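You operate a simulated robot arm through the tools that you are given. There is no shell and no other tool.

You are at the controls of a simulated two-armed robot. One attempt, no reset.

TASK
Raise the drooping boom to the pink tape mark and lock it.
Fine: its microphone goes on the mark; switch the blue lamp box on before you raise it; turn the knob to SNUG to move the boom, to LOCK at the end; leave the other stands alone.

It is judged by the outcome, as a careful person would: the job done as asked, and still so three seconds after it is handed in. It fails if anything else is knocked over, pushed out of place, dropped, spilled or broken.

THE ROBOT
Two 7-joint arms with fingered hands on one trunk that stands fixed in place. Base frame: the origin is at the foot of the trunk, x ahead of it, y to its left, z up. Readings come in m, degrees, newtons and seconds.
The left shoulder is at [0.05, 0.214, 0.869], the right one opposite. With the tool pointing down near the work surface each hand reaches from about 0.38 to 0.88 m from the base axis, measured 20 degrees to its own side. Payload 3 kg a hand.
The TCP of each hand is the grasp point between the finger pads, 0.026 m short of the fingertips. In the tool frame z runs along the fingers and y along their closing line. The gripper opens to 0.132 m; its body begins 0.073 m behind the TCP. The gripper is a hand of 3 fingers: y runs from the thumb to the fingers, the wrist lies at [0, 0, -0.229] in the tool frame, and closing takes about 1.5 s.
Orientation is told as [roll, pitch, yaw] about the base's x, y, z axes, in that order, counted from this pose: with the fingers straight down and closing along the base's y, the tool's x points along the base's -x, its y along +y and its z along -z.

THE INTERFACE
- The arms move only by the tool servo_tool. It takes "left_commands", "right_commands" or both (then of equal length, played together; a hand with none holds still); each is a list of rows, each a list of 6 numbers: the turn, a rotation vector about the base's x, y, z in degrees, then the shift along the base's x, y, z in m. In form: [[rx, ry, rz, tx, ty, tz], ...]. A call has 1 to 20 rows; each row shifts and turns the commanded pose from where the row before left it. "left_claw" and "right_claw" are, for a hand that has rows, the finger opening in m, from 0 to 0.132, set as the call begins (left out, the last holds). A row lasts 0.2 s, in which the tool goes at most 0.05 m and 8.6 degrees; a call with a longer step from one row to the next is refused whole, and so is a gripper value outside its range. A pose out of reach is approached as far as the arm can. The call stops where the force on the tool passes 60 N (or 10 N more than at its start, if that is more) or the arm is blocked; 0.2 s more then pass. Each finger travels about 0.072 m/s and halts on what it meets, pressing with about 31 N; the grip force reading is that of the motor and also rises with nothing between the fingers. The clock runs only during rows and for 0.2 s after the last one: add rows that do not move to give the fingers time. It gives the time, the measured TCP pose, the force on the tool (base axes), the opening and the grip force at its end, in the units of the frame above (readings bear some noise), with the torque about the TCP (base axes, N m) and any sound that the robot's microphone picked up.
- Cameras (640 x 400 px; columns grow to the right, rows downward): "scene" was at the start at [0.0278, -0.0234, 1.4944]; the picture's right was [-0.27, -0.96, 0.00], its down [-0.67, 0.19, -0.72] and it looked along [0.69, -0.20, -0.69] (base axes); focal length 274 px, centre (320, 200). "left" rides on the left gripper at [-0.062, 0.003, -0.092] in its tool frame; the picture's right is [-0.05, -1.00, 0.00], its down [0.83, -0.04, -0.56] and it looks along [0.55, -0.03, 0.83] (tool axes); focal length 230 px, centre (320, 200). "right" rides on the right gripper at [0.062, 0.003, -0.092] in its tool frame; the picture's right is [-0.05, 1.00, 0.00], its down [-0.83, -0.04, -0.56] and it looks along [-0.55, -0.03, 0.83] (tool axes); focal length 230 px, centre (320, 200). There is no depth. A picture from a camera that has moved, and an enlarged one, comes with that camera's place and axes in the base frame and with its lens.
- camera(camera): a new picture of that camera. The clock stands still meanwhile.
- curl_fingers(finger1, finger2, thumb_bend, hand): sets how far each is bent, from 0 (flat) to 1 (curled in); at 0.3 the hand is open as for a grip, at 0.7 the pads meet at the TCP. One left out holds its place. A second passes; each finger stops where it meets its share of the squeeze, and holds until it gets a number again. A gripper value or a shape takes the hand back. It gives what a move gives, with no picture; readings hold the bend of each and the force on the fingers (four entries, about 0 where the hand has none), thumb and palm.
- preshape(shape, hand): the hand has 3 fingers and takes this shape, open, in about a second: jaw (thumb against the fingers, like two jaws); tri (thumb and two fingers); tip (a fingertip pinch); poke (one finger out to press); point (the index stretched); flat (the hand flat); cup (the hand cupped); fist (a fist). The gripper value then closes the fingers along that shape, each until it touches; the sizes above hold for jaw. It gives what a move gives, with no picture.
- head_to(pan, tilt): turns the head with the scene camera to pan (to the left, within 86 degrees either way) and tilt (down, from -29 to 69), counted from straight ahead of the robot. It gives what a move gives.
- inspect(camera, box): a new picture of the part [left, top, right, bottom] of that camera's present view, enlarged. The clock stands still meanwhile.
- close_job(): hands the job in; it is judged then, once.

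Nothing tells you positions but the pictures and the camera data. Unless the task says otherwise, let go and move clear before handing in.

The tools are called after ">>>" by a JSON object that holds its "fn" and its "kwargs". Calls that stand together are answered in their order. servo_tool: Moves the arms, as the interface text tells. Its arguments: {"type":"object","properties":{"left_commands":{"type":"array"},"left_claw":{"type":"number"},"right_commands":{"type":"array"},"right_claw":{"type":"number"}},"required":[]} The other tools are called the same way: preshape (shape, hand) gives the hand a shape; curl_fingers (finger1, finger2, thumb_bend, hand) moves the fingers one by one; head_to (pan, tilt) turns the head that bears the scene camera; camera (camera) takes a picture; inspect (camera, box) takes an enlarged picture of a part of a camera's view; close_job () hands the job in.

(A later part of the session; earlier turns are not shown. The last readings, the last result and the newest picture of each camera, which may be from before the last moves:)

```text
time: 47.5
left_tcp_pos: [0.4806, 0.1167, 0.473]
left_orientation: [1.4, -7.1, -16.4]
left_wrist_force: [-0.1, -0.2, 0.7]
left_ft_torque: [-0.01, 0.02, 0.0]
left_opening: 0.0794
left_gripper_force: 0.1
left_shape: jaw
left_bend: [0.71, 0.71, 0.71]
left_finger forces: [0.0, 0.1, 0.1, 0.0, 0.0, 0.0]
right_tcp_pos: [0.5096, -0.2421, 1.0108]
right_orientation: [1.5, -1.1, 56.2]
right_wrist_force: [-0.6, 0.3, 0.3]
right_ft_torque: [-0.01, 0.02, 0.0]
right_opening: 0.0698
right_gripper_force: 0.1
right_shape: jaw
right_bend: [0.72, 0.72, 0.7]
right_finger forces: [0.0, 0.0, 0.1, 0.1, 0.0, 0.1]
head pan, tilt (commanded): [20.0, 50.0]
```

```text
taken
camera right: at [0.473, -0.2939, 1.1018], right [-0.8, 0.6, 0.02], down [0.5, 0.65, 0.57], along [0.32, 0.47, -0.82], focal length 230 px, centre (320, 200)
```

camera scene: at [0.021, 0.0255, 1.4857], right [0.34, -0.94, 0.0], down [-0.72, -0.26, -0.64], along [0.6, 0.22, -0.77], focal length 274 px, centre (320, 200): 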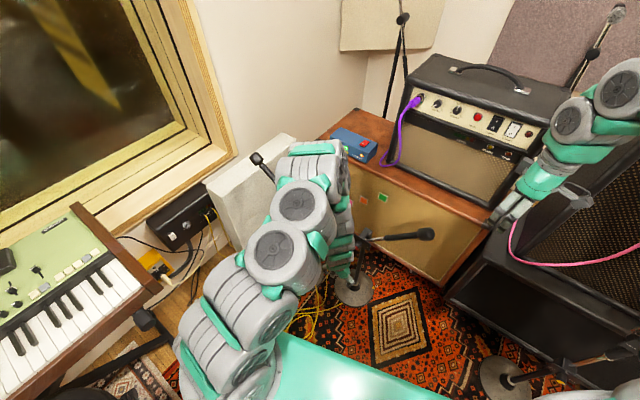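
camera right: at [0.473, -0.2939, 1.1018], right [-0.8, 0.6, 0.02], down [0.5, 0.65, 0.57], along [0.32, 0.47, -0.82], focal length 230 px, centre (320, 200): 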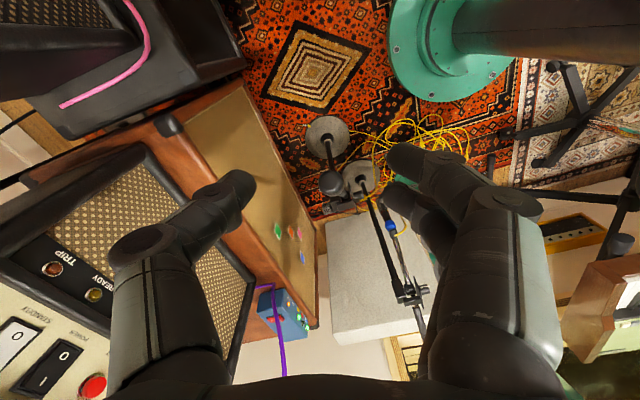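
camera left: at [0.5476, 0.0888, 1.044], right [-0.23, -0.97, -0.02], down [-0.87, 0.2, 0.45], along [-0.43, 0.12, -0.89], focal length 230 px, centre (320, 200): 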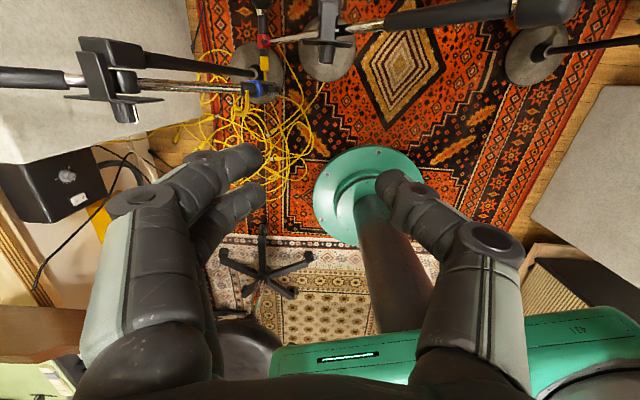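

>>> {"fn": "servo_tool", "kwargs": {"left_commands": [[-1.79, -6.25, 0, 0.007, -0.0025, -0.034], [-1.79, -6.25, 0, 0.007, -0.0025, -0.034], [-1.72, -6.0, 0, 0.009, -0.004, 0.002], [-1.72, -6.0, 0, 0.009, -0.004, 0.002]]}}

>>> {"fn": "camera", "kwargs": {"camera": "scene"}}

>>> {"fn": "inspect", "kwargs": {"camera": "right", "box": [250, 100, 450, 240]}}

```text
time: 48.5
left_tcp_pos: [0.5157, 0.1024, 0.4096]
left_orientation: [1.7, -32.6, -16.6]
left_wrist_force: [0.2, -0.6, 0.0]
left_ft_torque: [0.0, -0.01, -0.03]
left_opening: 0.0796
left_gripper_force: 0.1
left_shape: jaw
left_bend: [0.71, 0.71, 0.71]
left_finger forces: [0.0, 0.1, 0.0, 0.1, 0.1, 0.0]
right_tcp_pos: [0.5093, -0.2423, 1.0112]
right_orientation: [1.5, -1.1, 56.3]
right_wrist_force: [0.0, 0.9, -1.0]
right_ft_torque: [0.04, 0.01, -0.02]
right_opening: 0.07
right_gripper_force: 0.2
right_shape: jaw
right_bend: [0.72, 0.72, 0.7]
right_finger forces: [0.1, 0.0, 0.0, 0.0, 0.0, 0.0]
head pan, tilt (commanded): [20.0, 50.0]
```

```text
taken
camera scene: at [0.0209, 0.0254, 1.4857], right [0.34, -0.94, 0.0], down [-0.72, -0.26, -0.64], along [0.6, 0.22, -0.77], focal length 274 px, centre (320, 200)
```

scene: 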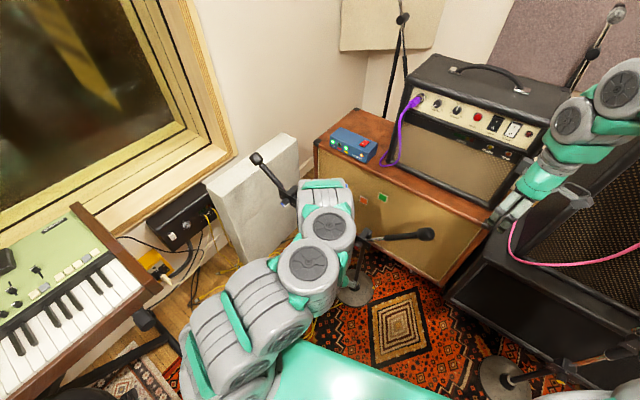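

```text
2.86 times, centred on (350, 170) of right
camera zoom: at [0.4728, -0.2941, 1.1018], right [-0.8, 0.6, 0.02], down [0.5, 0.65, 0.57], along [0.32, 0.47, -0.82], focal length 657 px, centre (234, 286)
```

zoom: 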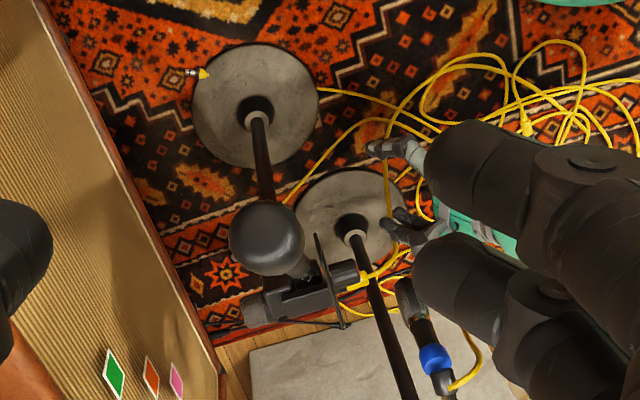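

>>> {"fn": "servo_tool", "kwargs": {"left_commands": [[-1.72, -6.0, 0, 0.007, -0.0035, 0.002], [-1.72, -6.0, 0, 0.007, -0.0035, 0.002]]}}

>>> {"fn": "servo_tool", "kwargs": {"left_commands": [[-1.72, -6.0, 0, 0.005, -0.002, 0.014], [-1.72, -6.0, 0, 0.005, -0.002, 0.014]]}}

>>> {"fn": "camera", "kwargs": {"camera": "scene"}}

>>> {"fn": "camera", "kwargs": {"camera": "left"}}

```text
time: 49.0
left_tcp_pos: [0.5295, 0.0964, 0.4137]
left_orientation: [1.8, -44.9, -16.6]
left_wrist_force: [-0.2, 0.1, -0.1]
left_ft_torque: [0.01, -0.03, -0.01]
left_opening: 0.0797
left_gripper_force: 0.0
left_shape: jaw
left_bend: [0.71, 0.71, 0.71]
left_finger forces: [0.0, 0.0, 0.1, 0.0, 0.1, 0.1]
right_tcp_pos: [0.5095, -0.2414, 1.0114]
right_orientation: [1.4, -1.0, 56.2]
right_wrist_force: [-0.7, -0.5, 0.1]
right_ft_torque: [0.03, 0.02, 0.03]
right_opening: 0.0702
right_gripper_force: 0.0
right_shape: jaw
right_bend: [0.72, 0.72, 0.7]
right_finger forces: [0.0, 0.1, 0.0, 0.0, 0.0, 0.0]
head pan, tilt (commanded): [20.0, 50.0]
```

```text
time: 49.6
left_tcp_pos: [0.5393, 0.0925, 0.4429]
left_orientation: [2.1, -57.5, -16.7]
left_wrist_force: [-0.2, 0.4, -0.6]
left_ft_torque: [-0.02, 0.03, 0.02]
left_opening: 0.0794
left_gripper_force: 0.0
left_shape: jaw
left_bend: [0.71, 0.71, 0.71]
left_finger forces: [0.0, 0.1, 0.0, 0.1, 0.1, 0.0]
right_tcp_pos: [0.5087, -0.2419, 1.0117]
right_orientation: [1.4, -1.0, 56.2]
right_wrist_force: [-0.2, -0.1, 0.2]
right_ft_torque: [0.02, 0.01, 0.0]
right_opening: 0.07
right_gripper_force: 0.0
right_shape: jaw
right_bend: [0.72, 0.72, 0.7]
right_finger forces: [0.0, 0.1, 0.0, 0.1, 0.0, 0.0]
head pan, tilt (commanded): [20.0, 50.0]
```

```text
taken
camera scene: at [0.021, 0.0254, 1.4857], right [0.34, -0.94, 0.0], down [-0.72, -0.26, -0.64], along [0.6, 0.22, -0.77], focal length 274 px, centre (320, 200)
```

scene: 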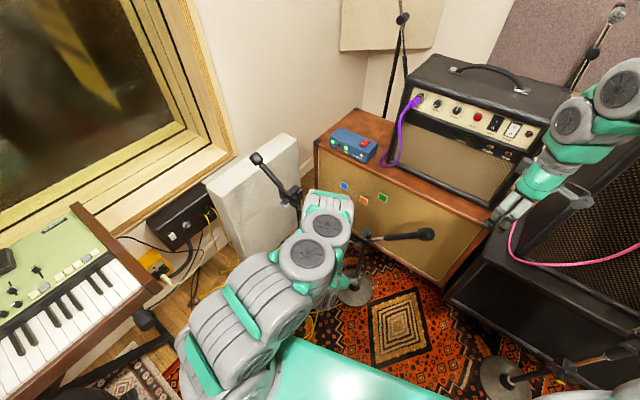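

```text
taken
camera left: at [0.496, 0.105, 0.5442], right [-0.23, -0.97, 0.02], down [-0.89, 0.2, -0.4], along [0.39, -0.12, -0.92], focal length 230 px, centre (320, 200)
```

left: 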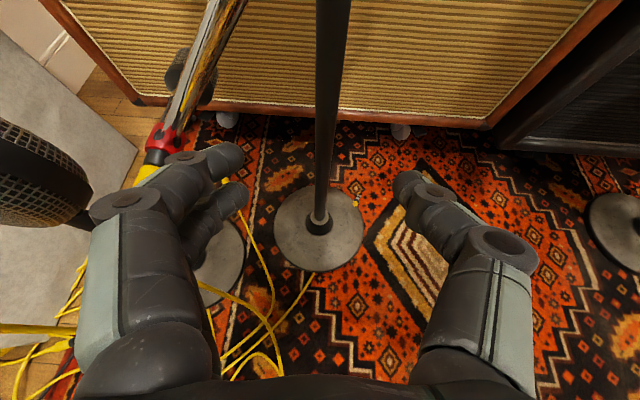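

>>> {"fn": "servo_tool", "kwargs": {"left_commands": [[-1.72, -6.0, 0, 0.005, -0.002, 0.014], [-1.72, -6.0, 0, 0.005, -0.002, 0.014]], "left_claw": 0.065}}

>>> {"fn": "servo_tool", "kwargs": {"left_commands": [[-1.72, -6.0, 0, 0.003, -0.001, 0.015], [-1.72, -6.0, 0, 0.003, -0.001, 0.015]]}}

>>> {"fn": "camera", "kwargs": {"camera": "left"}}

>>> {"fn": "inspect", "kwargs": {"camera": "right", "box": [250, 100, 450, 240]}}

```text
time: 50.2
left_tcp_pos: [0.549, 0.0882, 0.4698]
left_orientation: [2.5, -69.9, -17.3]
left_wrist_force: [0.1, 0.3, 0.1]
left_ft_torque: [0.03, -0.04, 0.02]
left_opening: 0.0654
left_gripper_force: 0.0
left_shape: jaw
left_bend: [0.73, 0.73, 0.7]
left_finger forces: [0.0, 0.0, 0.0, 0.0, 0.1, 0.0]
right_tcp_pos: [0.5091, -0.242, 1.0125]
right_orientation: [1.4, -1.1, 56.2]
right_wrist_force: [1.1, -0.5, 0.5]
right_ft_torque: [0.03, 0.0, 0.0]
right_opening: 0.0698
right_gripper_force: 0.1
right_shape: jaw
right_bend: [0.72, 0.72, 0.7]
right_finger forces: [0.1, 0.0, 0.0, 0.0, 0.0, 0.1]
head pan, tilt (commanded): [20.0, 50.0]
```

```text
time: 50.8
left_tcp_pos: [0.5633, 0.1345, 0.4873]
left_orientation: [-5.3, -77.5, -4.0]
left_wrist_force: [-14.1, -41.2, 13.9]
left_ft_torque: [1.19, 0.12, 1.48]
left_opening: 0.0522
left_gripper_force: 0.0
left_shape: jaw
left_bend: [0.73, 0.73, 0.7]
left_finger forces: [29.0, 15.7, 0.0, 0.0, 0.0, 0.0]
left hand out of reach, approached as far as the arm can: row 2
right_tcp_pos: [0.5084, -0.2433, 1.0109]
right_orientation: [1.4, -1.0, 56.0]
right_wrist_force: [0.4, 0.4, 0.3]
right_ft_torque: [-0.02, -0.01, 0.03]
right_opening: 0.0701
right_gripper_force: 0.1
right_shape: jaw
right_bend: [0.72, 0.72, 0.7]
right_finger forces: [0.0, 0.0, 0.0, 0.0, 0.0, 0.0]
head pan, tilt (commanded): [20.0, 50.0]
stopped in row 2 (left hand): the force on the tool passed its limit at 96 N (the readings are from after the stop); the commanded pose is now the measured one
```

```text
taken
camera left: at [0.4888, 0.1511, 0.5671], right [-0.15, -0.99, 0.07], down [-0.72, 0.06, -0.69], along [0.68, -0.15, -0.72], focal length 230 px, centre (320, 200)
```

left: 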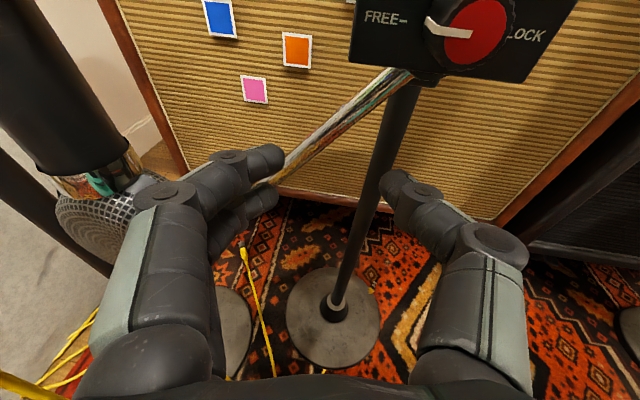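

```text
2.86 times, centred on (350, 170) of right
camera zoom: at [0.4719, -0.2951, 1.1019], right [-0.8, 0.6, 0.03], down [0.5, 0.65, 0.57], along [0.32, 0.47, -0.82], focal length 657 px, centre (234, 286)
```

zoom: 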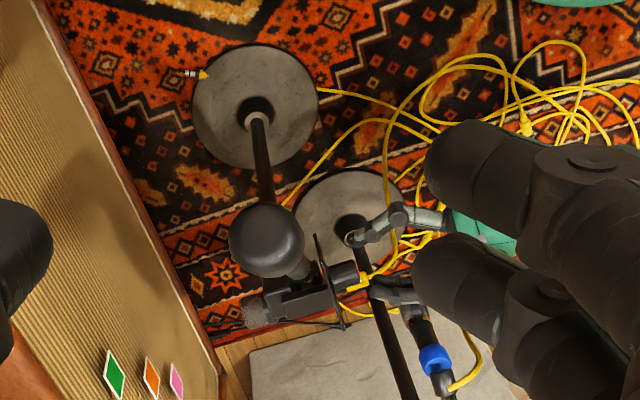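

The arm hit its limit in the last row and slid sideways, pressing the fingers against the blue mic. I'll back off immediately toward the right and down.

>>> {"fn": "servo_tool", "kwargs": {"left_commands": [[0, 0, -4, -0.005, -0.02, -0.003], [0.8, 3.0, -4, -0.007, -0.022, -0.008]]}}

>>> {"fn": "camera", "kwargs": {"camera": "left"}}

>>> {"fn": "inspect", "kwargs": {"camera": "right", "box": [250, 100, 450, 240]}}

>>> {"fn": "inspect", "kwargs": {"camera": "scene", "box": [230, 100, 430, 230]}}

```text
time: 51.4
left_tcp_pos: [0.5547, 0.1008, 0.4759]
left_orientation: [-2.7, -74.2, -13.6]
left_wrist_force: [-0.8, 0.7, -0.6]
left_ft_torque: [-0.01, -0.01, 0.02]
left_opening: 0.0646
left_gripper_force: 0.1
left_shape: jaw
left_bend: [0.73, 0.73, 0.7]
left_finger forces: [0.0, 0.0, 0.0, 0.0, 0.0, 0.0]
right_tcp_pos: [0.5092, -0.2419, 1.0112]
right_orientation: [1.4, -1.0, 56.3]
right_wrist_force: [-0.3, 0.5, 0.2]
right_ft_torque: [0.01, -0.03, 0.02]
right_opening: 0.07
right_gripper_force: 0.0
right_shape: jaw
right_bend: [0.72, 0.72, 0.7]
right_finger forces: [0.0, 0.0, 0.1, 0.0, 0.0, 0.1]
head pan, tilt (commanded): [20.0, 50.0]
```

```text
taken
camera left: at [0.4856, 0.1252, 0.5607], right [-0.27, -0.96, 0.06], down [-0.74, 0.16, -0.65], along [0.61, -0.22, -0.76], focal length 230 px, centre (320, 200)
```

left: 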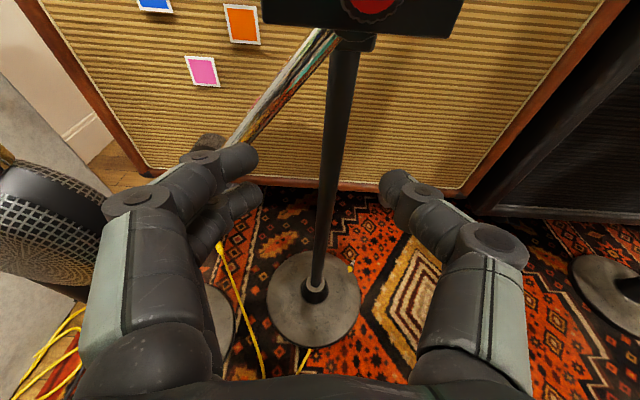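

```text
2.86 times, centred on (350, 170) of right
camera zoom: at [0.473, -0.2936, 1.1018], right [-0.8, 0.6, 0.03], down [0.5, 0.65, 0.57], along [0.32, 0.47, -0.82], focal length 657 px, centre (234, 286)
```

zoom: 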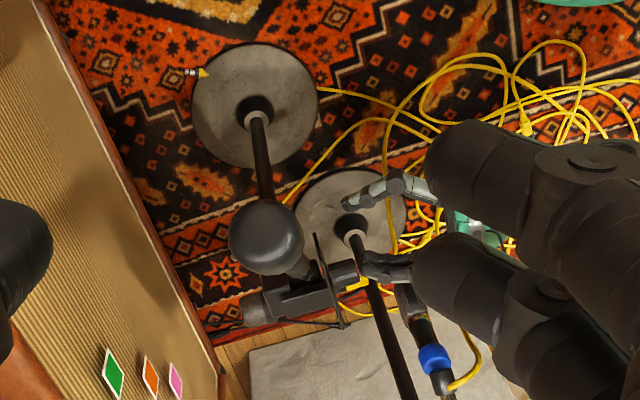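

```text
3.08 times, centred on (330, 165) of scene
camera zoom: at [0.0209, 0.0254, 1.4857], right [0.34, -0.94, 0.0], down [-0.72, -0.26, -0.64], along [0.6, 0.22, -0.77], focal length 844 px, centre (289, 308)
```

zoom: 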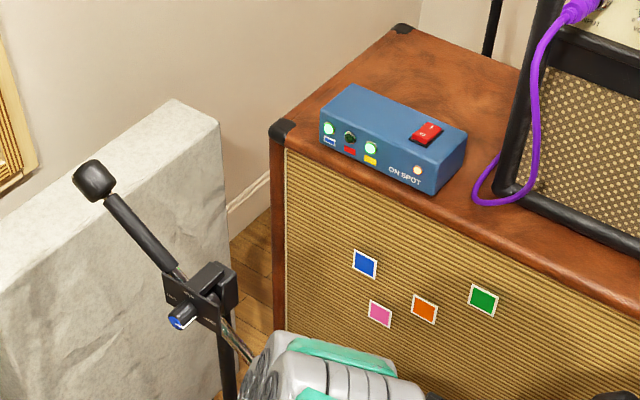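

The blue lamp is still lit, so the blue stand is unharmed. The arm can't level fully here, so I'll back out along the same path and instead grip the knob from above with the hand tilted about 25°.

>>> {"fn": "servo_tool", "kwargs": {"left_commands": [[1.93, 6.7, 0, -0.006, -0.001, -0.016], [1.93, 6.7, 0, -0.006, -0.001, -0.016], [1.93, 6.7, 0, -0.006, -0.001, -0.016], [1.93, 6.7, 0, -0.006, -0.001, -0.014], [2.0, 7.2, -1, -0.012, 0.005, -0.003], [2.0, 7.2, -1, -0.012, 0.005, -0.003], [2.0, 7.2, -1, -0.012, 0.005, -0.003], [0, 0, 0, -0.007, 0.003, 0.034], [0, 0, 0, -0.004, 0.002, 0.034], [0, 0, 0, 0.01, -0.004, 0.04], [0, 0, 0, 0.01, -0.004, 0.04], [0, 0, 0, 0.01, -0.004, 0.04], [0, 0, 0, 0.0, 0.0, 0.04]]}}

>>> {"fn": "camera", "kwargs": {"camera": "scene"}}

>>> {"fn": "camera", "kwargs": {"camera": "left"}}

```text
time: 54.2
left_tcp_pos: [0.5101, 0.1056, 0.6353]
left_orientation: [-1.8, -24.0, -17.9]
left_wrist_force: [-0.3, -0.1, -0.6]
left_ft_torque: [0.03, 0.01, 0.04]
left_opening: 0.0644
left_gripper_force: 0.1
left_shape: jaw
left_bend: [0.73, 0.73, 0.7]
left_finger forces: [0.0, 0.0, 0.0, 0.0, 0.0, 0.1]
right_tcp_pos: [0.5093, -0.241, 1.0101]
right_orientation: [1.4, -1.1, 56.2]
right_wrist_force: [-0.2, 0.1, -0.1]
right_ft_torque: [0.03, -0.04, 0.01]
right_opening: 0.07
right_gripper_force: 0.0
right_shape: jaw
right_bend: [0.72, 0.72, 0.7]
right_finger forces: [0.1, 0.0, 0.1, 0.1, 0.0, 0.1]
head pan, tilt (commanded): [20.0, 50.0]
```

```text
taken
camera scene: at [0.0209, 0.0254, 1.4857], right [0.34, -0.94, 0.0], down [-0.72, -0.26, -0.64], along [0.6, 0.22, -0.77], focal length 274 px, centre (320, 200)
```

scene: 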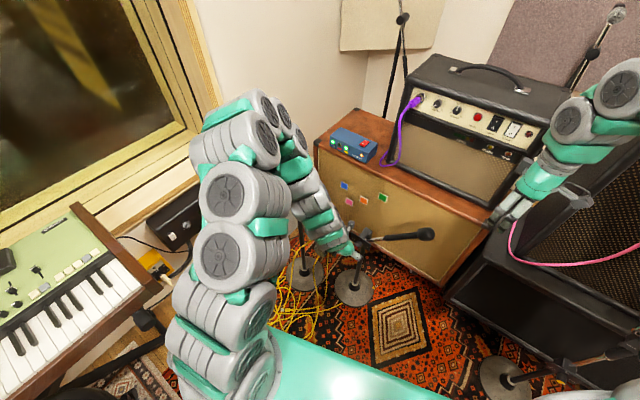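

```text
taken
camera left: at [0.5296, 0.105, 0.7436], right [-0.27, -0.96, 0.05], down [-0.95, 0.28, 0.17], along [-0.18, 0.0, -0.98], focal length 230 px, centre (320, 200)
```

left: 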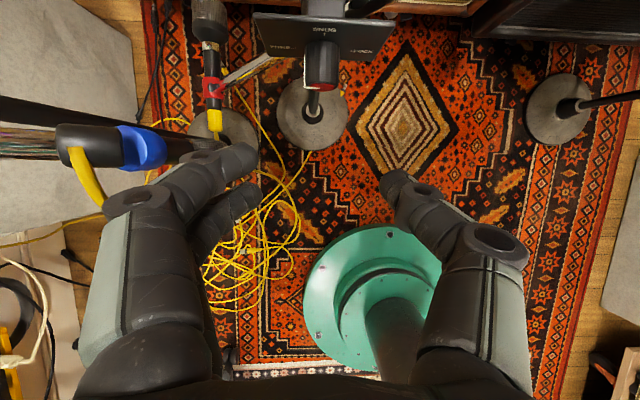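

Now the left arm's posture is much better (elbow outward), and its camera sees the plate and knob clearly. I'll try to level the hand from here, one small step at a time.

>>> {"fn": "servo_tool", "kwargs": {"left_commands": [[-2.0, -6.7, 0, -0.004, 0.002, -0.005]]}}

>>> {"fn": "servo_tool", "kwargs": {"left_commands": [[-2.0, -6.7, 0, -0.004, 0.002, -0.01]]}}

>>> {"fn": "servo_tool", "kwargs": {"left_commands": [[-2.0, -6.7, 0, -0.002, 0.001, -0.01]]}}

>>> {"fn": "camera", "kwargs": {"camera": "left"}}

>>> {"fn": "camera", "kwargs": {"camera": "scene"}}

```text
time: 54.6
left_tcp_pos: [0.5104, 0.1035, 0.6314]
left_orientation: [-0.9, -24.9, -17.9]
left_wrist_force: [-0.5, 0.3, -0.9]
left_ft_torque: [0.0, -0.01, -0.01]
left_opening: 0.0646
left_gripper_force: 0.1
left_shape: jaw
left_bend: [0.73, 0.73, 0.7]
left_finger forces: [0.0, 0.1, 0.1, 0.0, 0.0, 0.1]
left hand out of reach, approached as far as the arm can: row 1
right_tcp_pos: [0.5091, -0.2419, 1.0102]
right_orientation: [1.4, -1.0, 56.2]
right_wrist_force: [-0.3, -0.4, 0.6]
right_ft_torque: [-0.04, 0.01, -0.02]
right_opening: 0.0699
right_gripper_force: 0.1
right_shape: jaw
right_bend: [0.72, 0.72, 0.7]
right_finger forces: [0.1, 0.0, 0.0, 0.0, 0.0, 0.0]
head pan, tilt (commanded): [20.0, 50.0]
```

```text
time: 55.0
left_tcp_pos: [0.5123, 0.0981, 0.6291]
left_orientation: [0.6, -26.2, -17.8]
left_wrist_force: [-0.5, 0.1, 0.5]
left_ft_torque: [-0.01, -0.01, 0.01]
left_opening: 0.0647
left_gripper_force: 0.0
left_shape: jaw
left_bend: [0.73, 0.73, 0.7]
left_finger forces: [0.0, 0.0, 0.0, 0.0, 0.0, 0.0]
left hand out of reach, approached as far as the arm can: row 1
right_tcp_pos: [0.5085, -0.2426, 1.0104]
right_orientation: [1.4, -1.0, 56.3]
right_wrist_force: [1.1, -0.1, 0.3]
right_ft_torque: [0.03, 0.02, 0.0]
right_opening: 0.07
right_gripper_force: 0.0
right_shape: jaw
right_bend: [0.72, 0.72, 0.7]
right_finger forces: [0.1, 0.0, 0.1, 0.0, 0.0, 0.0]
head pan, tilt (commanded): [20.0, 50.0]
```

```text
time: 55.4
left_tcp_pos: [0.5131, 0.0987, 0.6289]
left_orientation: [0.7, -26.1, -18.0]
left_wrist_force: [-0.2, 0.3, -0.3]
left_ft_torque: [0.0, -0.01, 0.02]
left_opening: 0.0643
left_gripper_force: 0.0
left_shape: jaw
left_bend: [0.73, 0.73, 0.7]
left_finger forces: [0.1, 0.1, 0.0, 0.0, 0.1, 0.1]
left hand out of reach, approached as far as the arm can: row 1
right_tcp_pos: [0.5084, -0.2424, 1.0122]
right_orientation: [1.4, -1.1, 56.2]
right_wrist_force: [0.0, 0.1, 0.0]
right_ft_torque: [0.02, -0.02, 0.0]
right_opening: 0.0701
right_gripper_force: 0.0
right_shape: jaw
right_bend: [0.72, 0.72, 0.7]
right_finger forces: [0.0, 0.0, 0.0, 0.0, 0.1, 0.0]
head pan, tilt (commanded): [20.0, 50.0]
```

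```text
taken
camera left: at [0.5271, 0.0963, 0.7394], right [-0.26, -0.97, 0.01], down [-0.96, 0.26, 0.13], along [-0.13, 0.02, -0.99], focal length 230 px, centre (320, 200)
```

left: 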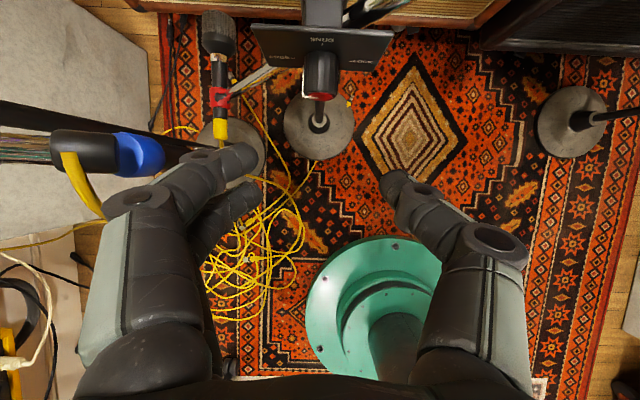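

```text
taken
camera scene: at [0.021, 0.0254, 1.4857], right [0.34, -0.94, 0.0], down [-0.72, -0.26, -0.64], along [0.6, 0.22, -0.77], focal length 274 px, centre (320, 200)
```

scene: 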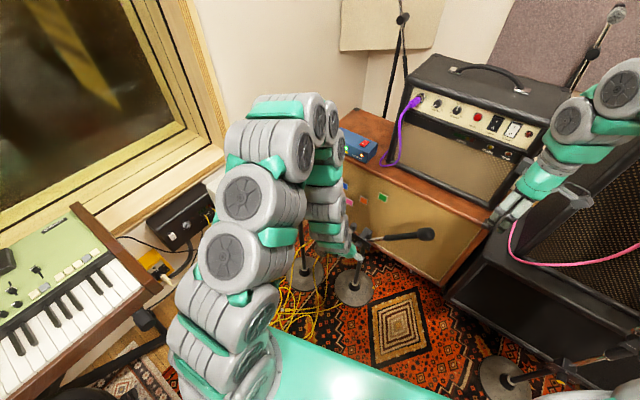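

The arm's folding limit is only a matter of height; at the knob's height there is room. I'll move over the knob with the fingers straddling it from above and check alignment.

>>> {"fn": "servo_tool", "kwargs": {"left_commands": [[0, 0, 0, 0.018, -0.0055, -0.002], [0, 0, 0, 0.018, -0.0055, -0.003], [0, 0, 0, 0.017, -0.005, -0.004]]}}

>>> {"fn": "camera", "kwargs": {"camera": "left"}}

>>> {"fn": "inspect", "kwargs": {"camera": "scene", "box": [290, 180, 430, 280]}}

>>> {"fn": "inspect", "kwargs": {"camera": "right", "box": [280, 120, 440, 230]}}

```text
time: 56.2
left_tcp_pos: [0.565, 0.0822, 0.6219]
left_orientation: [0.7, -26.1, -17.9]
left_wrist_force: [0.0, 0.1, 1.1]
left_ft_torque: [-0.01, -0.01, -0.01]
left_opening: 0.0648
left_gripper_force: 0.1
left_shape: jaw
left_bend: [0.73, 0.73, 0.7]
left_finger forces: [0.0, 0.0, 0.1, 0.0, 0.0, 0.0]
right_tcp_pos: [0.5103, -0.2418, 1.0108]
right_orientation: [1.4, -1.0, 56.2]
right_wrist_force: [0.0, 0.4, -0.5]
right_ft_torque: [-0.02, 0.0, 0.01]
right_opening: 0.07
right_gripper_force: 0.1
right_shape: jaw
right_bend: [0.72, 0.72, 0.7]
right_finger forces: [0.0, 0.1, 0.0, 0.0, 0.0, 0.1]
head pan, tilt (commanded): [20.0, 50.0]
```

```text
taken
camera left: at [0.5794, 0.0794, 0.731], right [-0.26, -0.97, 0.01], down [-0.96, 0.26, 0.14], along [-0.13, 0.02, -0.99], focal length 230 px, centre (320, 200)
```

left: 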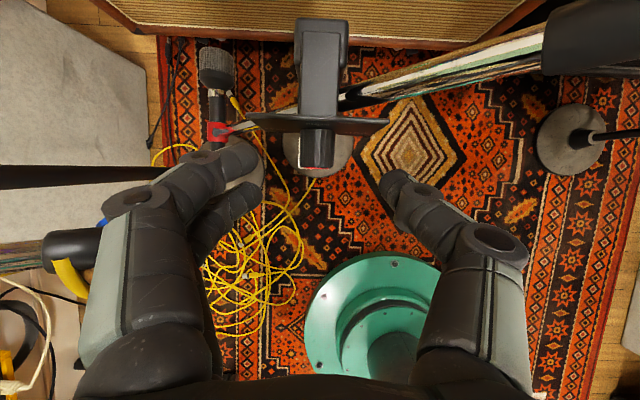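

```text
4.00 times, centred on (360, 230) of scene
camera zoom: at [0.021, 0.0254, 1.4857], right [0.34, -0.94, 0.0], down [-0.72, -0.26, -0.64], along [0.6, 0.22, -0.77], focal length 1097 px, centre (160, 80)
```

zoom: 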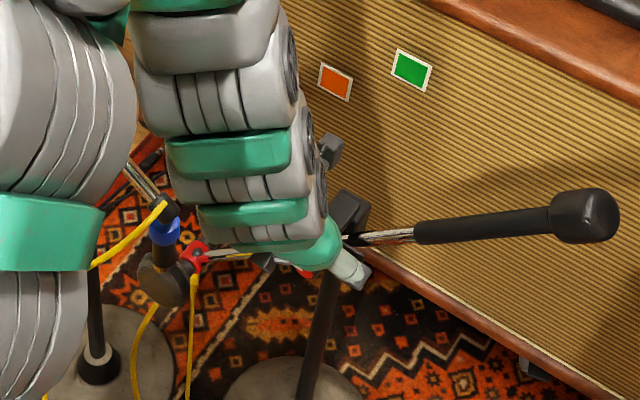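

```text
3.64 times, centred on (360, 175) of right
camera zoom: at [0.4729, -0.2939, 1.1018], right [-0.8, 0.6, 0.03], down [0.5, 0.65, 0.57], along [0.32, 0.47, -0.82], focal length 837 px, centre (174, 291)
```

zoom: 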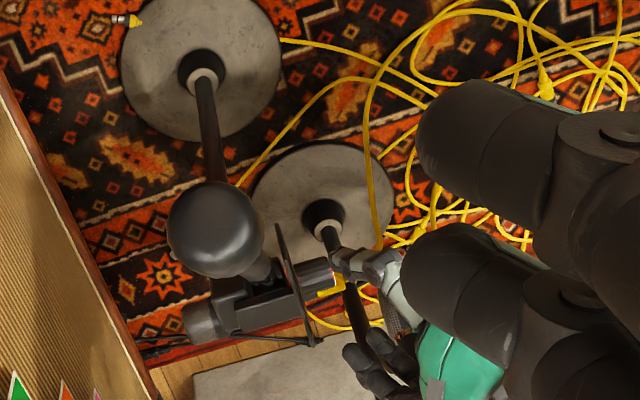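

The knob sits centered between the open fingers. I'll lower the hand so the fingers straddle it.

>>> {"fn": "servo_tool", "kwargs": {"left_commands": [[0, 0, 0, 0.001, -0.0003, -0.02], [0, 0, 0, 0.001, -0.0003, -0.02], [0, 0, 0, 0.001, -0.0003, -0.018], [0, 0, 0, 0.001, -0.0003, -0.012]]}}

>>> {"fn": "camera", "kwargs": {"camera": "left"}}

>>> {"fn": "inspect", "kwargs": {"camera": "right", "box": [280, 120, 440, 230]}}

```text
time: 57.2
left_tcp_pos: [0.5699, 0.0805, 0.5487]
left_orientation: [0.7, -26.0, -18.0]
left_wrist_force: [0.0, -0.6, 0.9]
left_ft_torque: [0.03, -0.02, -0.01]
left_opening: 0.0644
left_gripper_force: 0.0
left_shape: jaw
left_bend: [0.73, 0.73, 0.7]
left_finger forces: [0.1, 0.0, 0.0, 0.0, 0.0, 0.0]
right_tcp_pos: [0.5094, -0.2433, 1.0124]
right_orientation: [1.4, -0.9, 56.2]
right_wrist_force: [0.4, 0.5, -0.2]
right_ft_torque: [-0.03, 0.0, 0.02]
right_opening: 0.0698
right_gripper_force: 0.1
right_shape: jaw
right_bend: [0.72, 0.72, 0.7]
right_finger forces: [0.0, 0.0, 0.0, 0.1, 0.0, 0.0]
head pan, tilt (commanded): [20.0, 50.0]
```

```text
taken
camera left: at [0.5833, 0.0775, 0.659], right [-0.26, -0.97, 0.01], down [-0.96, 0.26, 0.13], along [-0.13, 0.02, -0.99], focal length 230 px, centre (320, 200)
```

left: 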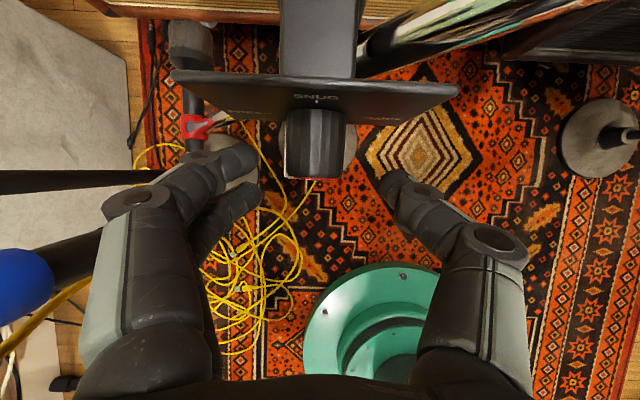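

```text
3.64 times, centred on (360, 175) of right
camera zoom: at [0.4729, -0.2939, 1.1018], right [-0.8, 0.6, 0.03], down [0.5, 0.65, 0.57], along [0.32, 0.47, -0.82], focal length 837 px, centre (174, 291)
```

zoom: 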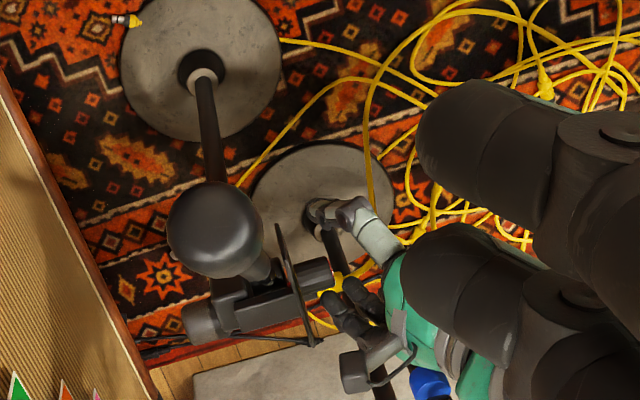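

The fingers now straddle the knob. I'll tilt the hand further toward level in small steps, staying on the knob's axis.

>>> {"fn": "servo_tool", "kwargs": {"left_commands": [[-2.1, -6.9, 0, 0, 0, 0.0], [-2.1, -6.9, 0, 0, 0, 0.0]]}}

>>> {"fn": "camera", "kwargs": {"camera": "left"}}

```text
time: 57.8
left_tcp_pos: [0.569, 0.0817, 0.5509]
left_orientation: [1.0, -40.5, -18.0]
left_wrist_force: [0.2, -0.1, 0.0]
left_ft_torque: [0.0, 0.0, 0.02]
left_opening: 0.0648
left_gripper_force: 0.0
left_shape: jaw
left_bend: [0.73, 0.73, 0.7]
left_finger forces: [0.0, 0.1, 0.0, 0.0, 0.0, 0.0]
right_tcp_pos: [0.509, -0.2411, 1.0102]
right_orientation: [1.4, -1.0, 56.2]
right_wrist_force: [-0.2, 1.4, -0.7]
right_ft_torque: [-0.03, 0.01, -0.05]
right_opening: 0.0701
right_gripper_force: 0.0
right_shape: jaw
right_bend: [0.72, 0.72, 0.7]
right_finger forces: [0.0, 0.1, 0.1, 0.1, 0.0, 0.0]
head pan, tilt (commanded): [20.0, 50.0]
```

```text
taken
camera left: at [0.5562, 0.086, 0.6596], right [-0.26, -0.97, 0.02], down [-0.96, 0.26, -0.12], along [0.11, -0.05, -0.99], focal length 230 px, centre (320, 200)
```

left: 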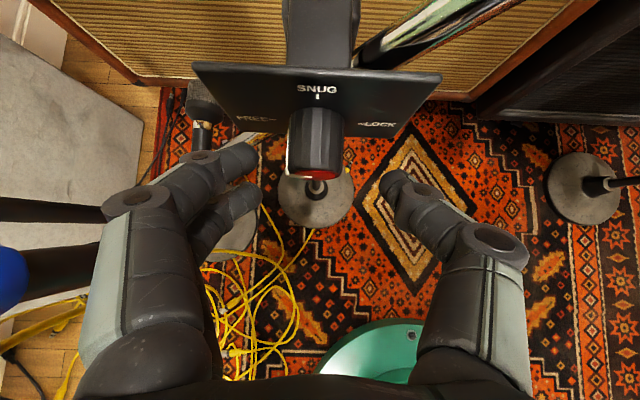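

>>> {"fn": "servo_tool", "kwargs": {"left_commands": [[-2.1, -6.9, 0, 0, 0, 0.0]]}}

>>> {"fn": "servo_tool", "kwargs": {"left_commands": [[-2.1, -6.9, 0, 0, 0, 0.0]]}}

>>> {"fn": "camera", "kwargs": {"camera": "left"}}

>>> {"fn": "inspect", "kwargs": {"camera": "right", "box": [280, 120, 440, 230]}}

```text
time: 58.2
left_tcp_pos: [0.5682, 0.0813, 0.5493]
left_orientation: [1.3, -47.8, -18.2]
left_wrist_force: [0.3, -0.2, -0.2]
left_ft_torque: [-0.01, 0.0, -0.02]
left_opening: 0.0644
left_gripper_force: 0.1
left_shape: jaw
left_bend: [0.73, 0.73, 0.7]
left_finger forces: [0.0, 0.0, 0.0, 0.0, 0.1, 0.0]
right_tcp_pos: [0.509, -0.2417, 1.0114]
right_orientation: [1.5, -0.9, 56.2]
right_wrist_force: [-0.3, -0.3, 0.4]
right_ft_torque: [0.01, 0.03, 0.0]
right_opening: 0.0702
right_gripper_force: 0.1
right_shape: jaw
right_bend: [0.72, 0.72, 0.7]
right_finger forces: [0.0, 0.1, 0.1, 0.0, 0.0, 0.0]
head pan, tilt (commanded): [20.0, 50.0]
```

```text
time: 58.6
left_tcp_pos: [0.5695, 0.0815, 0.5498]
left_orientation: [1.6, -54.9, -18.4]
left_wrist_force: [-0.3, 0.3, 0.2]
left_ft_torque: [0.0, 0.01, -0.02]
left_opening: 0.0647
left_gripper_force: 0.0
left_shape: jaw
left_bend: [0.73, 0.73, 0.7]
left_finger forces: [0.1, 0.0, 0.1, 0.0, 0.0, 0.0]
right_tcp_pos: [0.5084, -0.2417, 1.0108]
right_orientation: [1.5, -1.1, 56.1]
right_wrist_force: [-0.2, 0.1, -0.9]
right_ft_torque: [0.0, 0.02, 0.01]
right_opening: 0.0701
right_gripper_force: 0.1
right_shape: jaw
right_bend: [0.72, 0.72, 0.7]
right_finger forces: [0.0, 0.1, 0.1, 0.0, 0.0, 0.0]
head pan, tilt (commanded): [20.0, 50.0]
```

```text
taken
camera left: at [0.5307, 0.0941, 0.6531], right [-0.27, -0.96, 0.03], down [-0.9, 0.24, -0.36], along [0.34, -0.12, -0.93], focal length 230 px, centre (320, 200)
```

left: 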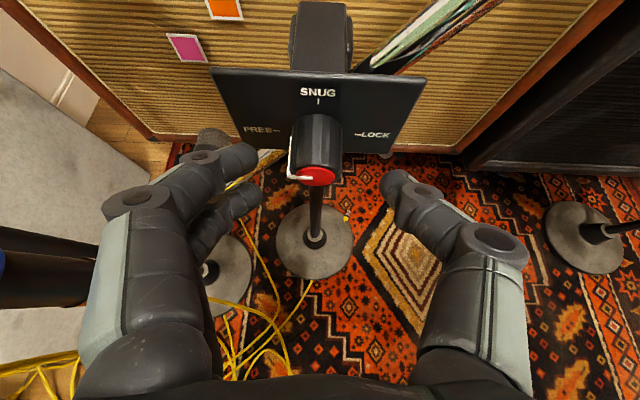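

```text
3.64 times, centred on (360, 175) of right
camera zoom: at [0.4729, -0.2939, 1.1018], right [-0.8, 0.6, 0.03], down [0.5, 0.65, 0.57], along [0.32, 0.47, -0.82], focal length 837 px, centre (174, 291)
```

zoom: 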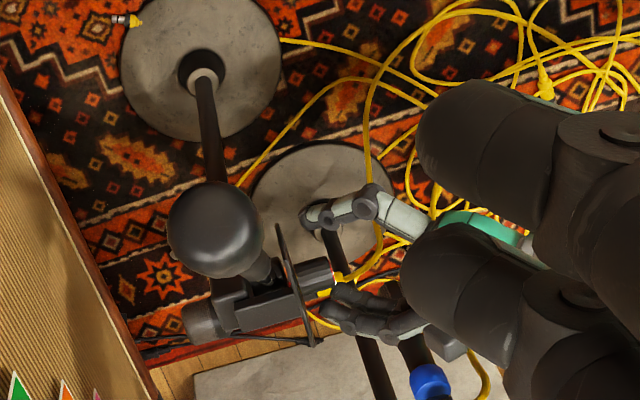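

The hand is at 55° and straddles the knob well. I'll level a bit more, advance a few millimetres, and pre-twist counterclockwise 30° before closing.

>>> {"fn": "servo_tool", "kwargs": {"left_commands": [[-2.1, -6.7, 0, 0.003, -0.0008, 0.004]]}}

>>> {"fn": "servo_tool", "kwargs": {"left_commands": [[-7.2, 2.06, 0, 0.0003, 0.0011, 0], [-7.2, 2.06, 0, 0.0003, 0.0011, 0]]}}

>>> {"fn": "servo_tool", "kwargs": {"left_commands": [[-7.2, 2.06, 0, 0.0003, 0.0011, 0], [-7.2, 2.06, 0, 0.0003, 0.0011, 0]]}}

>>> {"fn": "camera", "kwargs": {"camera": "left"}}

>>> {"fn": "inspect", "kwargs": {"camera": "right", "box": [280, 120, 440, 230]}}

```text
time: 59.0
left_tcp_pos: [0.5729, 0.0811, 0.5544]
left_orientation: [1.7, -61.9, -18.5]
left_wrist_force: [-0.3, 0.1, 0.5]
left_ft_torque: [0.02, 0.0, 0.02]
left_opening: 0.0647
left_gripper_force: 0.1
left_shape: jaw
left_bend: [0.73, 0.73, 0.7]
left_finger forces: [0.1, 0.1, 0.1, 0.0, 0.0, 0.1]
right_tcp_pos: [0.5089, -0.2428, 1.0112]
right_orientation: [1.5, -1.1, 56.3]
right_wrist_force: [-0.1, -0.2, -0.2]
right_ft_torque: [0.01, -0.02, -0.03]
right_opening: 0.0699
right_gripper_force: 0.0
right_shape: jaw
right_bend: [0.72, 0.72, 0.7]
right_finger forces: [0.1, 0.0, 0.1, 0.0, 0.0, 0.0]
head pan, tilt (commanded): [20.0, 50.0]
```

```text
time: 59.6
left_tcp_pos: [0.5733, 0.0834, 0.5557]
left_orientation: [-28.5, -59.1, 7.9]
left_wrist_force: [-0.5, -0.8, -0.8]
left_ft_torque: [0.03, 0.04, 0.0]
left_opening: 0.0645
left_gripper_force: 0.1
left_shape: jaw
left_bend: [0.73, 0.73, 0.7]
left_finger forces: [0.1, 0.0, 0.0, 0.0, 0.0, 0.1]
right_tcp_pos: [0.5087, -0.2412, 1.0117]
right_orientation: [1.4, -1.0, 56.2]
right_wrist_force: [0.6, 0.2, 0.1]
right_ft_torque: [-0.01, 0.03, 0.01]
right_opening: 0.0701
right_gripper_force: 0.0
right_shape: jaw
right_bend: [0.72, 0.72, 0.7]
right_finger forces: [0.0, 0.1, 0.1, 0.1, 0.0, 0.0]
head pan, tilt (commanded): [20.0, 50.0]
```

```text
time: 60.2
left_tcp_pos: [0.5729, 0.084, 0.5543]
left_orientation: [-50.5, -50.7, 25.9]
left_wrist_force: [1.1, 0.5, -0.1]
left_ft_torque: [0.02, -0.04, 0.0]
left_opening: 0.0646
left_gripper_force: 0.1
left_shape: jaw
left_bend: [0.73, 0.73, 0.7]
left_finger forces: [0.1, 0.1, 0.1, 0.0, 0.0, 0.0]
right_tcp_pos: [0.5084, -0.2421, 1.0115]
right_orientation: [1.4, -0.9, 56.2]
right_wrist_force: [-0.1, -1.2, -0.5]
right_ft_torque: [-0.04, -0.01, 0.02]
right_opening: 0.0702
right_gripper_force: 0.1
right_shape: jaw
right_bend: [0.72, 0.72, 0.7]
right_finger forces: [0.1, 0.0, 0.2, 0.0, 0.0, 0.0]
head pan, tilt (commanded): [20.0, 50.0]
```

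```text
taken
camera left: at [0.5359, 0.148, 0.6383], right [-0.23, -0.82, 0.53], down [-0.92, 0.0, -0.4], along [0.33, -0.58, -0.75], focal length 230 px, centre (320, 200)
```

left: 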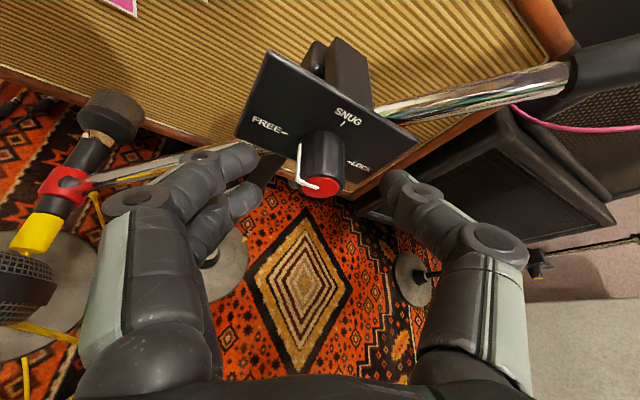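

```text
3.64 times, centred on (360, 175) of right
camera zoom: at [0.4728, -0.294, 1.1018], right [-0.8, 0.6, 0.03], down [0.5, 0.65, 0.57], along [0.32, 0.47, -0.82], focal length 837 px, centre (174, 291)
```

zoom: 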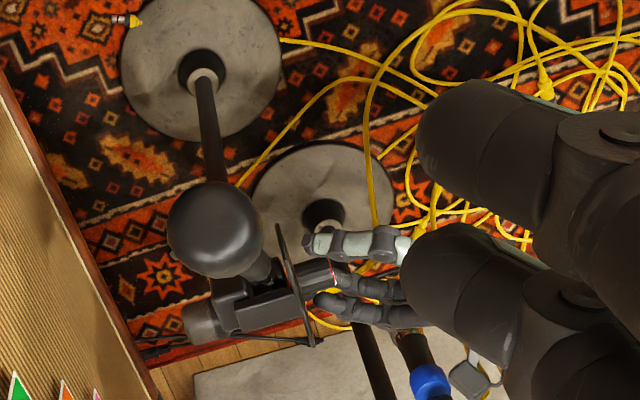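

The knob sits between the fingers and thumb. I'll close the fingers onto it.

>>> {"fn": "servo_tool", "kwargs": {"left_commands": [[0, 0, 0, 0, 0, 0], [0, 0, 0, 0, 0, 0], [0, 0, 0, 0, 0, 0], [0, 0, 0, 0, 0, 0], [0, 0, 0, 0, 0, 0], [0, 0, 0, 0, 0, 0], [0, 0, 0, 0, 0, 0]], "left_claw": 0.015}}

>>> {"fn": "camera", "kwargs": {"camera": "left"}}

```text
time: 61.8
left_tcp_pos: [0.5738, 0.0847, 0.5538]
left_orientation: [-50.4, -50.8, 25.9]
left_wrist_force: [3.2, -6.6, -7.9]
left_ft_torque: [0.14, 0.01, 0.03]
left_opening: 0.0149
left_gripper_force: 31.0
left_shape: jaw
left_bend: [0.73, 0.7, 0.7]
left_finger forces: [14.4, 14.1, 0.0, 0.0, 27.9, 0.0]
right_tcp_pos: [0.5095, -0.2423, 1.0111]
right_orientation: [1.5, -1.0, 56.2]
right_wrist_force: [-0.3, 0.6, 1.0]
right_ft_torque: [-0.01, 0.01, 0.0]
right_opening: 0.0703
right_gripper_force: 0.0
right_shape: jaw
right_bend: [0.72, 0.72, 0.7]
right_finger forces: [0.0, 0.1, 0.0, 0.0, 0.0, 0.1]
head pan, tilt (commanded): [20.0, 50.0]
```

```text
taken
camera left: at [0.5359, 0.1479, 0.6381], right [-0.23, -0.82, 0.53], down [-0.92, 0.0, -0.4], along [0.33, -0.57, -0.75], focal length 230 px, centre (320, 200)
```

left: 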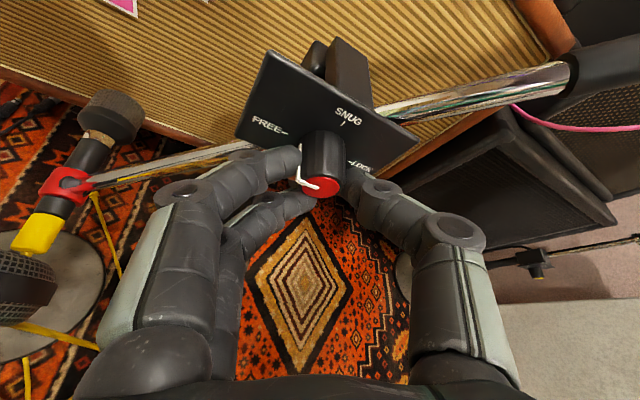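

All three digits hold the knob (about 28 N). I'll turn clockwise about the knob's axis, 30° first, and check.

>>> {"fn": "servo_tool", "kwargs": {"left_commands": [[7.2, -2.06, 0, -0.0003, -0.0011, 0], [7.2, -2.06, 0, -0.0003, -0.0011, 0], [7.2, -2.06, 0, -0.0003, -0.0011, 0], [7.2, -2.06, 0, -0.0003, -0.0011, 0]], "left_claw": 0.0}}

>>> {"fn": "camera", "kwargs": {"camera": "left"}}

```text
time: 62.8
left_tcp_pos: [0.5712, 0.0821, 0.5542]
left_orientation: [2.1, -61.9, -18.9]
left_wrist_force: [0.7, 5.9, -4.1]
left_ft_torque: [-0.03, -0.02, 0.24]
left_opening: 0.0147
left_gripper_force: 30.9
left_shape: jaw
left_bend: [0.72, 0.7, 0.71]
left_finger forces: [17.8, 16.9, 0.1, 0.0, 23.7, 0.1]
right_tcp_pos: [0.5103, -0.2421, 1.0116]
right_orientation: [1.4, -1.1, 56.3]
right_wrist_force: [0.9, 0.4, 1.0]
right_ft_torque: [0.04, 0.04, 0.03]
right_opening: 0.0698
right_gripper_force: 0.0
right_shape: jaw
right_bend: [0.72, 0.72, 0.7]
right_finger forces: [0.0, 0.0, 0.0, 0.0, 0.0, 0.0]
head pan, tilt (commanded): [20.0, 50.0]
```

```text
taken
camera left: at [0.522, 0.0977, 0.6523], right [-0.27, -0.96, 0.03], down [-0.85, 0.22, -0.47], along [0.45, -0.15, -0.88], focal length 230 px, centre (320, 200)
```

left: 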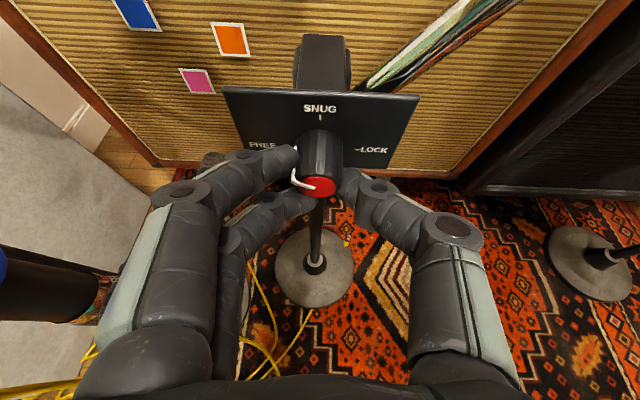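

>>> {"fn": "inspect", "kwargs": {"camera": "left", "box": [260, 90, 400, 220]}}

```text
3.08 times, centred on (330, 155) of left
camera zoom: at [0.522, 0.0977, 0.6523], right [-0.27, -0.96, 0.03], down [-0.85, 0.22, -0.47], along [0.45, -0.15, -0.88], focal length 708 px, centre (289, 338)
```

zoom: 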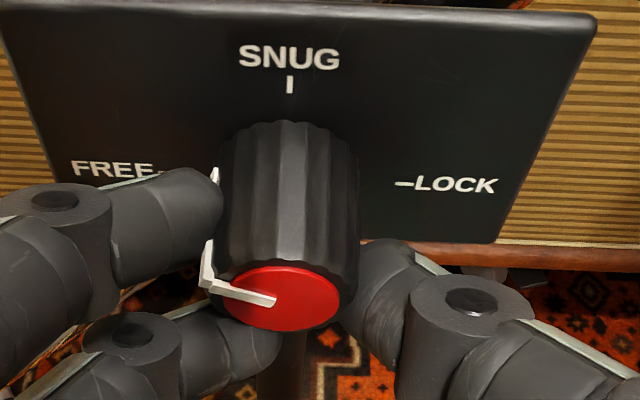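

The pointer seems to have moved a little. I'll continue another 30° and compare.

>>> {"fn": "servo_tool", "kwargs": {"left_commands": [[7.2, -2.06, 0, -0.0003, -0.0011, 0], [7.2, -2.06, 0, -0.0003, -0.0011, 0], [7.2, -2.06, 0, -0.0003, -0.0011, 0], [7.2, -2.06, 0, -0.0003, -0.0011, 0]]}}

>>> {"fn": "inspect", "kwargs": {"camera": "left", "box": [240, 80, 400, 230]}}

>>> {"fn": "camera", "kwargs": {"camera": "left"}}

```text
time: 63.8
left_tcp_pos: [0.5701, 0.0793, 0.553]
left_orientation: [51.0, -48.8, -60.1]
left_wrist_force: [8.7, 20.8, -17.2]
left_ft_torque: [-0.06, 0.09, 0.5]
left_opening: 0.013
left_gripper_force: 31.3
left_shape: jaw
left_bend: [0.72, 0.69, 0.71]
left_finger forces: [17.2, 25.4, 0.1, 0.0, 21.7, 0.0]
right_tcp_pos: [0.5097, -0.2413, 1.011]
right_orientation: [1.4, -1.1, 56.4]
right_wrist_force: [-0.2, -1.3, 0.5]
right_ft_torque: [0.01, 0.01, 0.01]
right_opening: 0.0703
right_gripper_force: 0.1
right_shape: jaw
right_bend: [0.72, 0.72, 0.7]
right_finger forces: [0.0, 0.1, 0.1, 0.0, 0.1, 0.0]
head pan, tilt (commanded): [20.0, 50.0]
```

```text
2.67 times, centred on (320, 155) of left
camera zoom: at [0.5072, 0.0472, 0.6391], right [-0.24, -0.85, -0.47], down [-0.79, 0.45, -0.42], along [0.57, 0.28, -0.78], focal length 614 px, centre (320, 320)
```

zoom: 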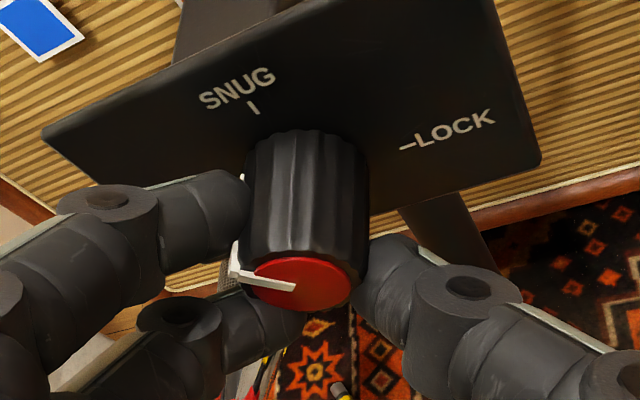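

```text
taken
camera left: at [0.5072, 0.0472, 0.6391], right [-0.24, -0.85, -0.47], down [-0.79, 0.45, -0.42], along [0.57, 0.28, -0.78], focal length 230 px, centre (320, 200)
```

left: 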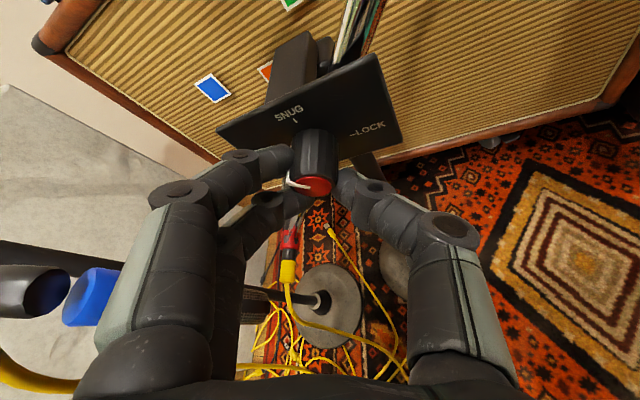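

The pointer has turned about 48° from FREE. I'll release, rotate back, and re-grip for the rest.

>>> {"fn": "servo_tool", "kwargs": {"left_commands": [[0, 0, 0, 0, 0, 0], [0, 0, 0, 0, 0, 0], [0, 0, 0, 0, 0, 0], [0, 0, 0, 0, 0, 0]], "left_claw": 0.065}}

>>> {"fn": "servo_tool", "kwargs": {"left_commands": [[-7.2, 2.06, 0, 0.0005, 0.0014, 0.0001], [-7.2, 2.06, 0, 0.0005, 0.0014, 0.0001], [-7.2, 2.06, 0, 0.0005, 0.0014, 0.0001], [-7.2, 2.06, 0, 0.0005, 0.0014, 0.0001]]}}

>>> {"fn": "inspect", "kwargs": {"camera": "left", "box": [240, 80, 400, 230]}}

```text
time: 64.8
left_tcp_pos: [0.5707, 0.0758, 0.5526]
left_orientation: [51.1, -48.9, -60.4]
left_wrist_force: [0.6, 0.3, 0.1]
left_ft_torque: [0.04, -0.01, -0.05]
left_opening: 0.0643
left_gripper_force: 0.0
left_shape: jaw
left_bend: [0.73, 0.73, 0.7]
left_finger forces: [0.0, 0.0, 0.1, 0.0, 0.1, 0.0]
right_tcp_pos: [0.5078, -0.2423, 1.0115]
right_orientation: [1.4, -1.1, 56.2]
right_wrist_force: [0.0, 0.0, -0.4]
right_ft_torque: [-0.03, -0.01, 0.01]
right_opening: 0.07
right_gripper_force: 0.1
right_shape: jaw
right_bend: [0.72, 0.72, 0.7]
right_finger forces: [0.1, 0.1, 0.0, 0.0, 0.0, 0.0]
head pan, tilt (commanded): [20.0, 50.0]
```

```text
time: 65.8
left_tcp_pos: [0.572, 0.0807, 0.5541]
left_orientation: [1.5, -61.9, -18.5]
left_wrist_force: [0.1, -0.7, 0.2]
left_ft_torque: [-0.02, -0.01, 0.0]
left_opening: 0.0645
left_gripper_force: 0.0
left_shape: jaw
left_bend: [0.73, 0.73, 0.7]
left_finger forces: [0.0, 0.0, 0.0, 0.0, 0.1, 0.0]
right_tcp_pos: [0.5078, -0.242, 1.012]
right_orientation: [1.5, -1.0, 56.2]
right_wrist_force: [-0.7, 0.6, -0.8]
right_ft_torque: [0.0, 0.03, -0.02]
right_opening: 0.0702
right_gripper_force: 0.0
right_shape: jaw
right_bend: [0.72, 0.72, 0.7]
right_finger forces: [0.0, 0.1, 0.1, 0.0, 0.0, 0.1]
head pan, tilt (commanded): [20.0, 50.0]
```

```text
2.67 times, centred on (320, 155) of left
camera zoom: at [0.5228, 0.0976, 0.6523], right [-0.27, -0.96, 0.03], down [-0.85, 0.22, -0.47], along [0.45, -0.16, -0.88], focal length 614 px, centre (320, 320)
```

zoom: 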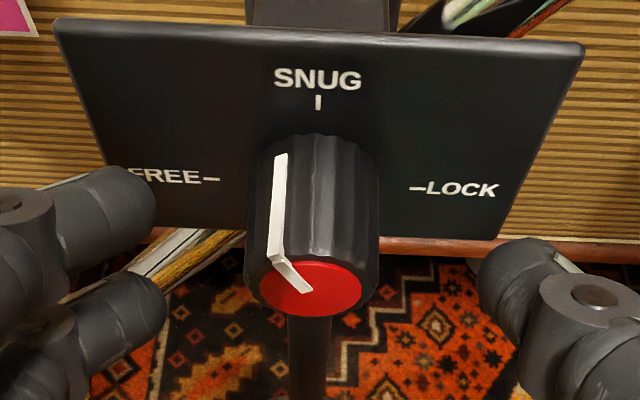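

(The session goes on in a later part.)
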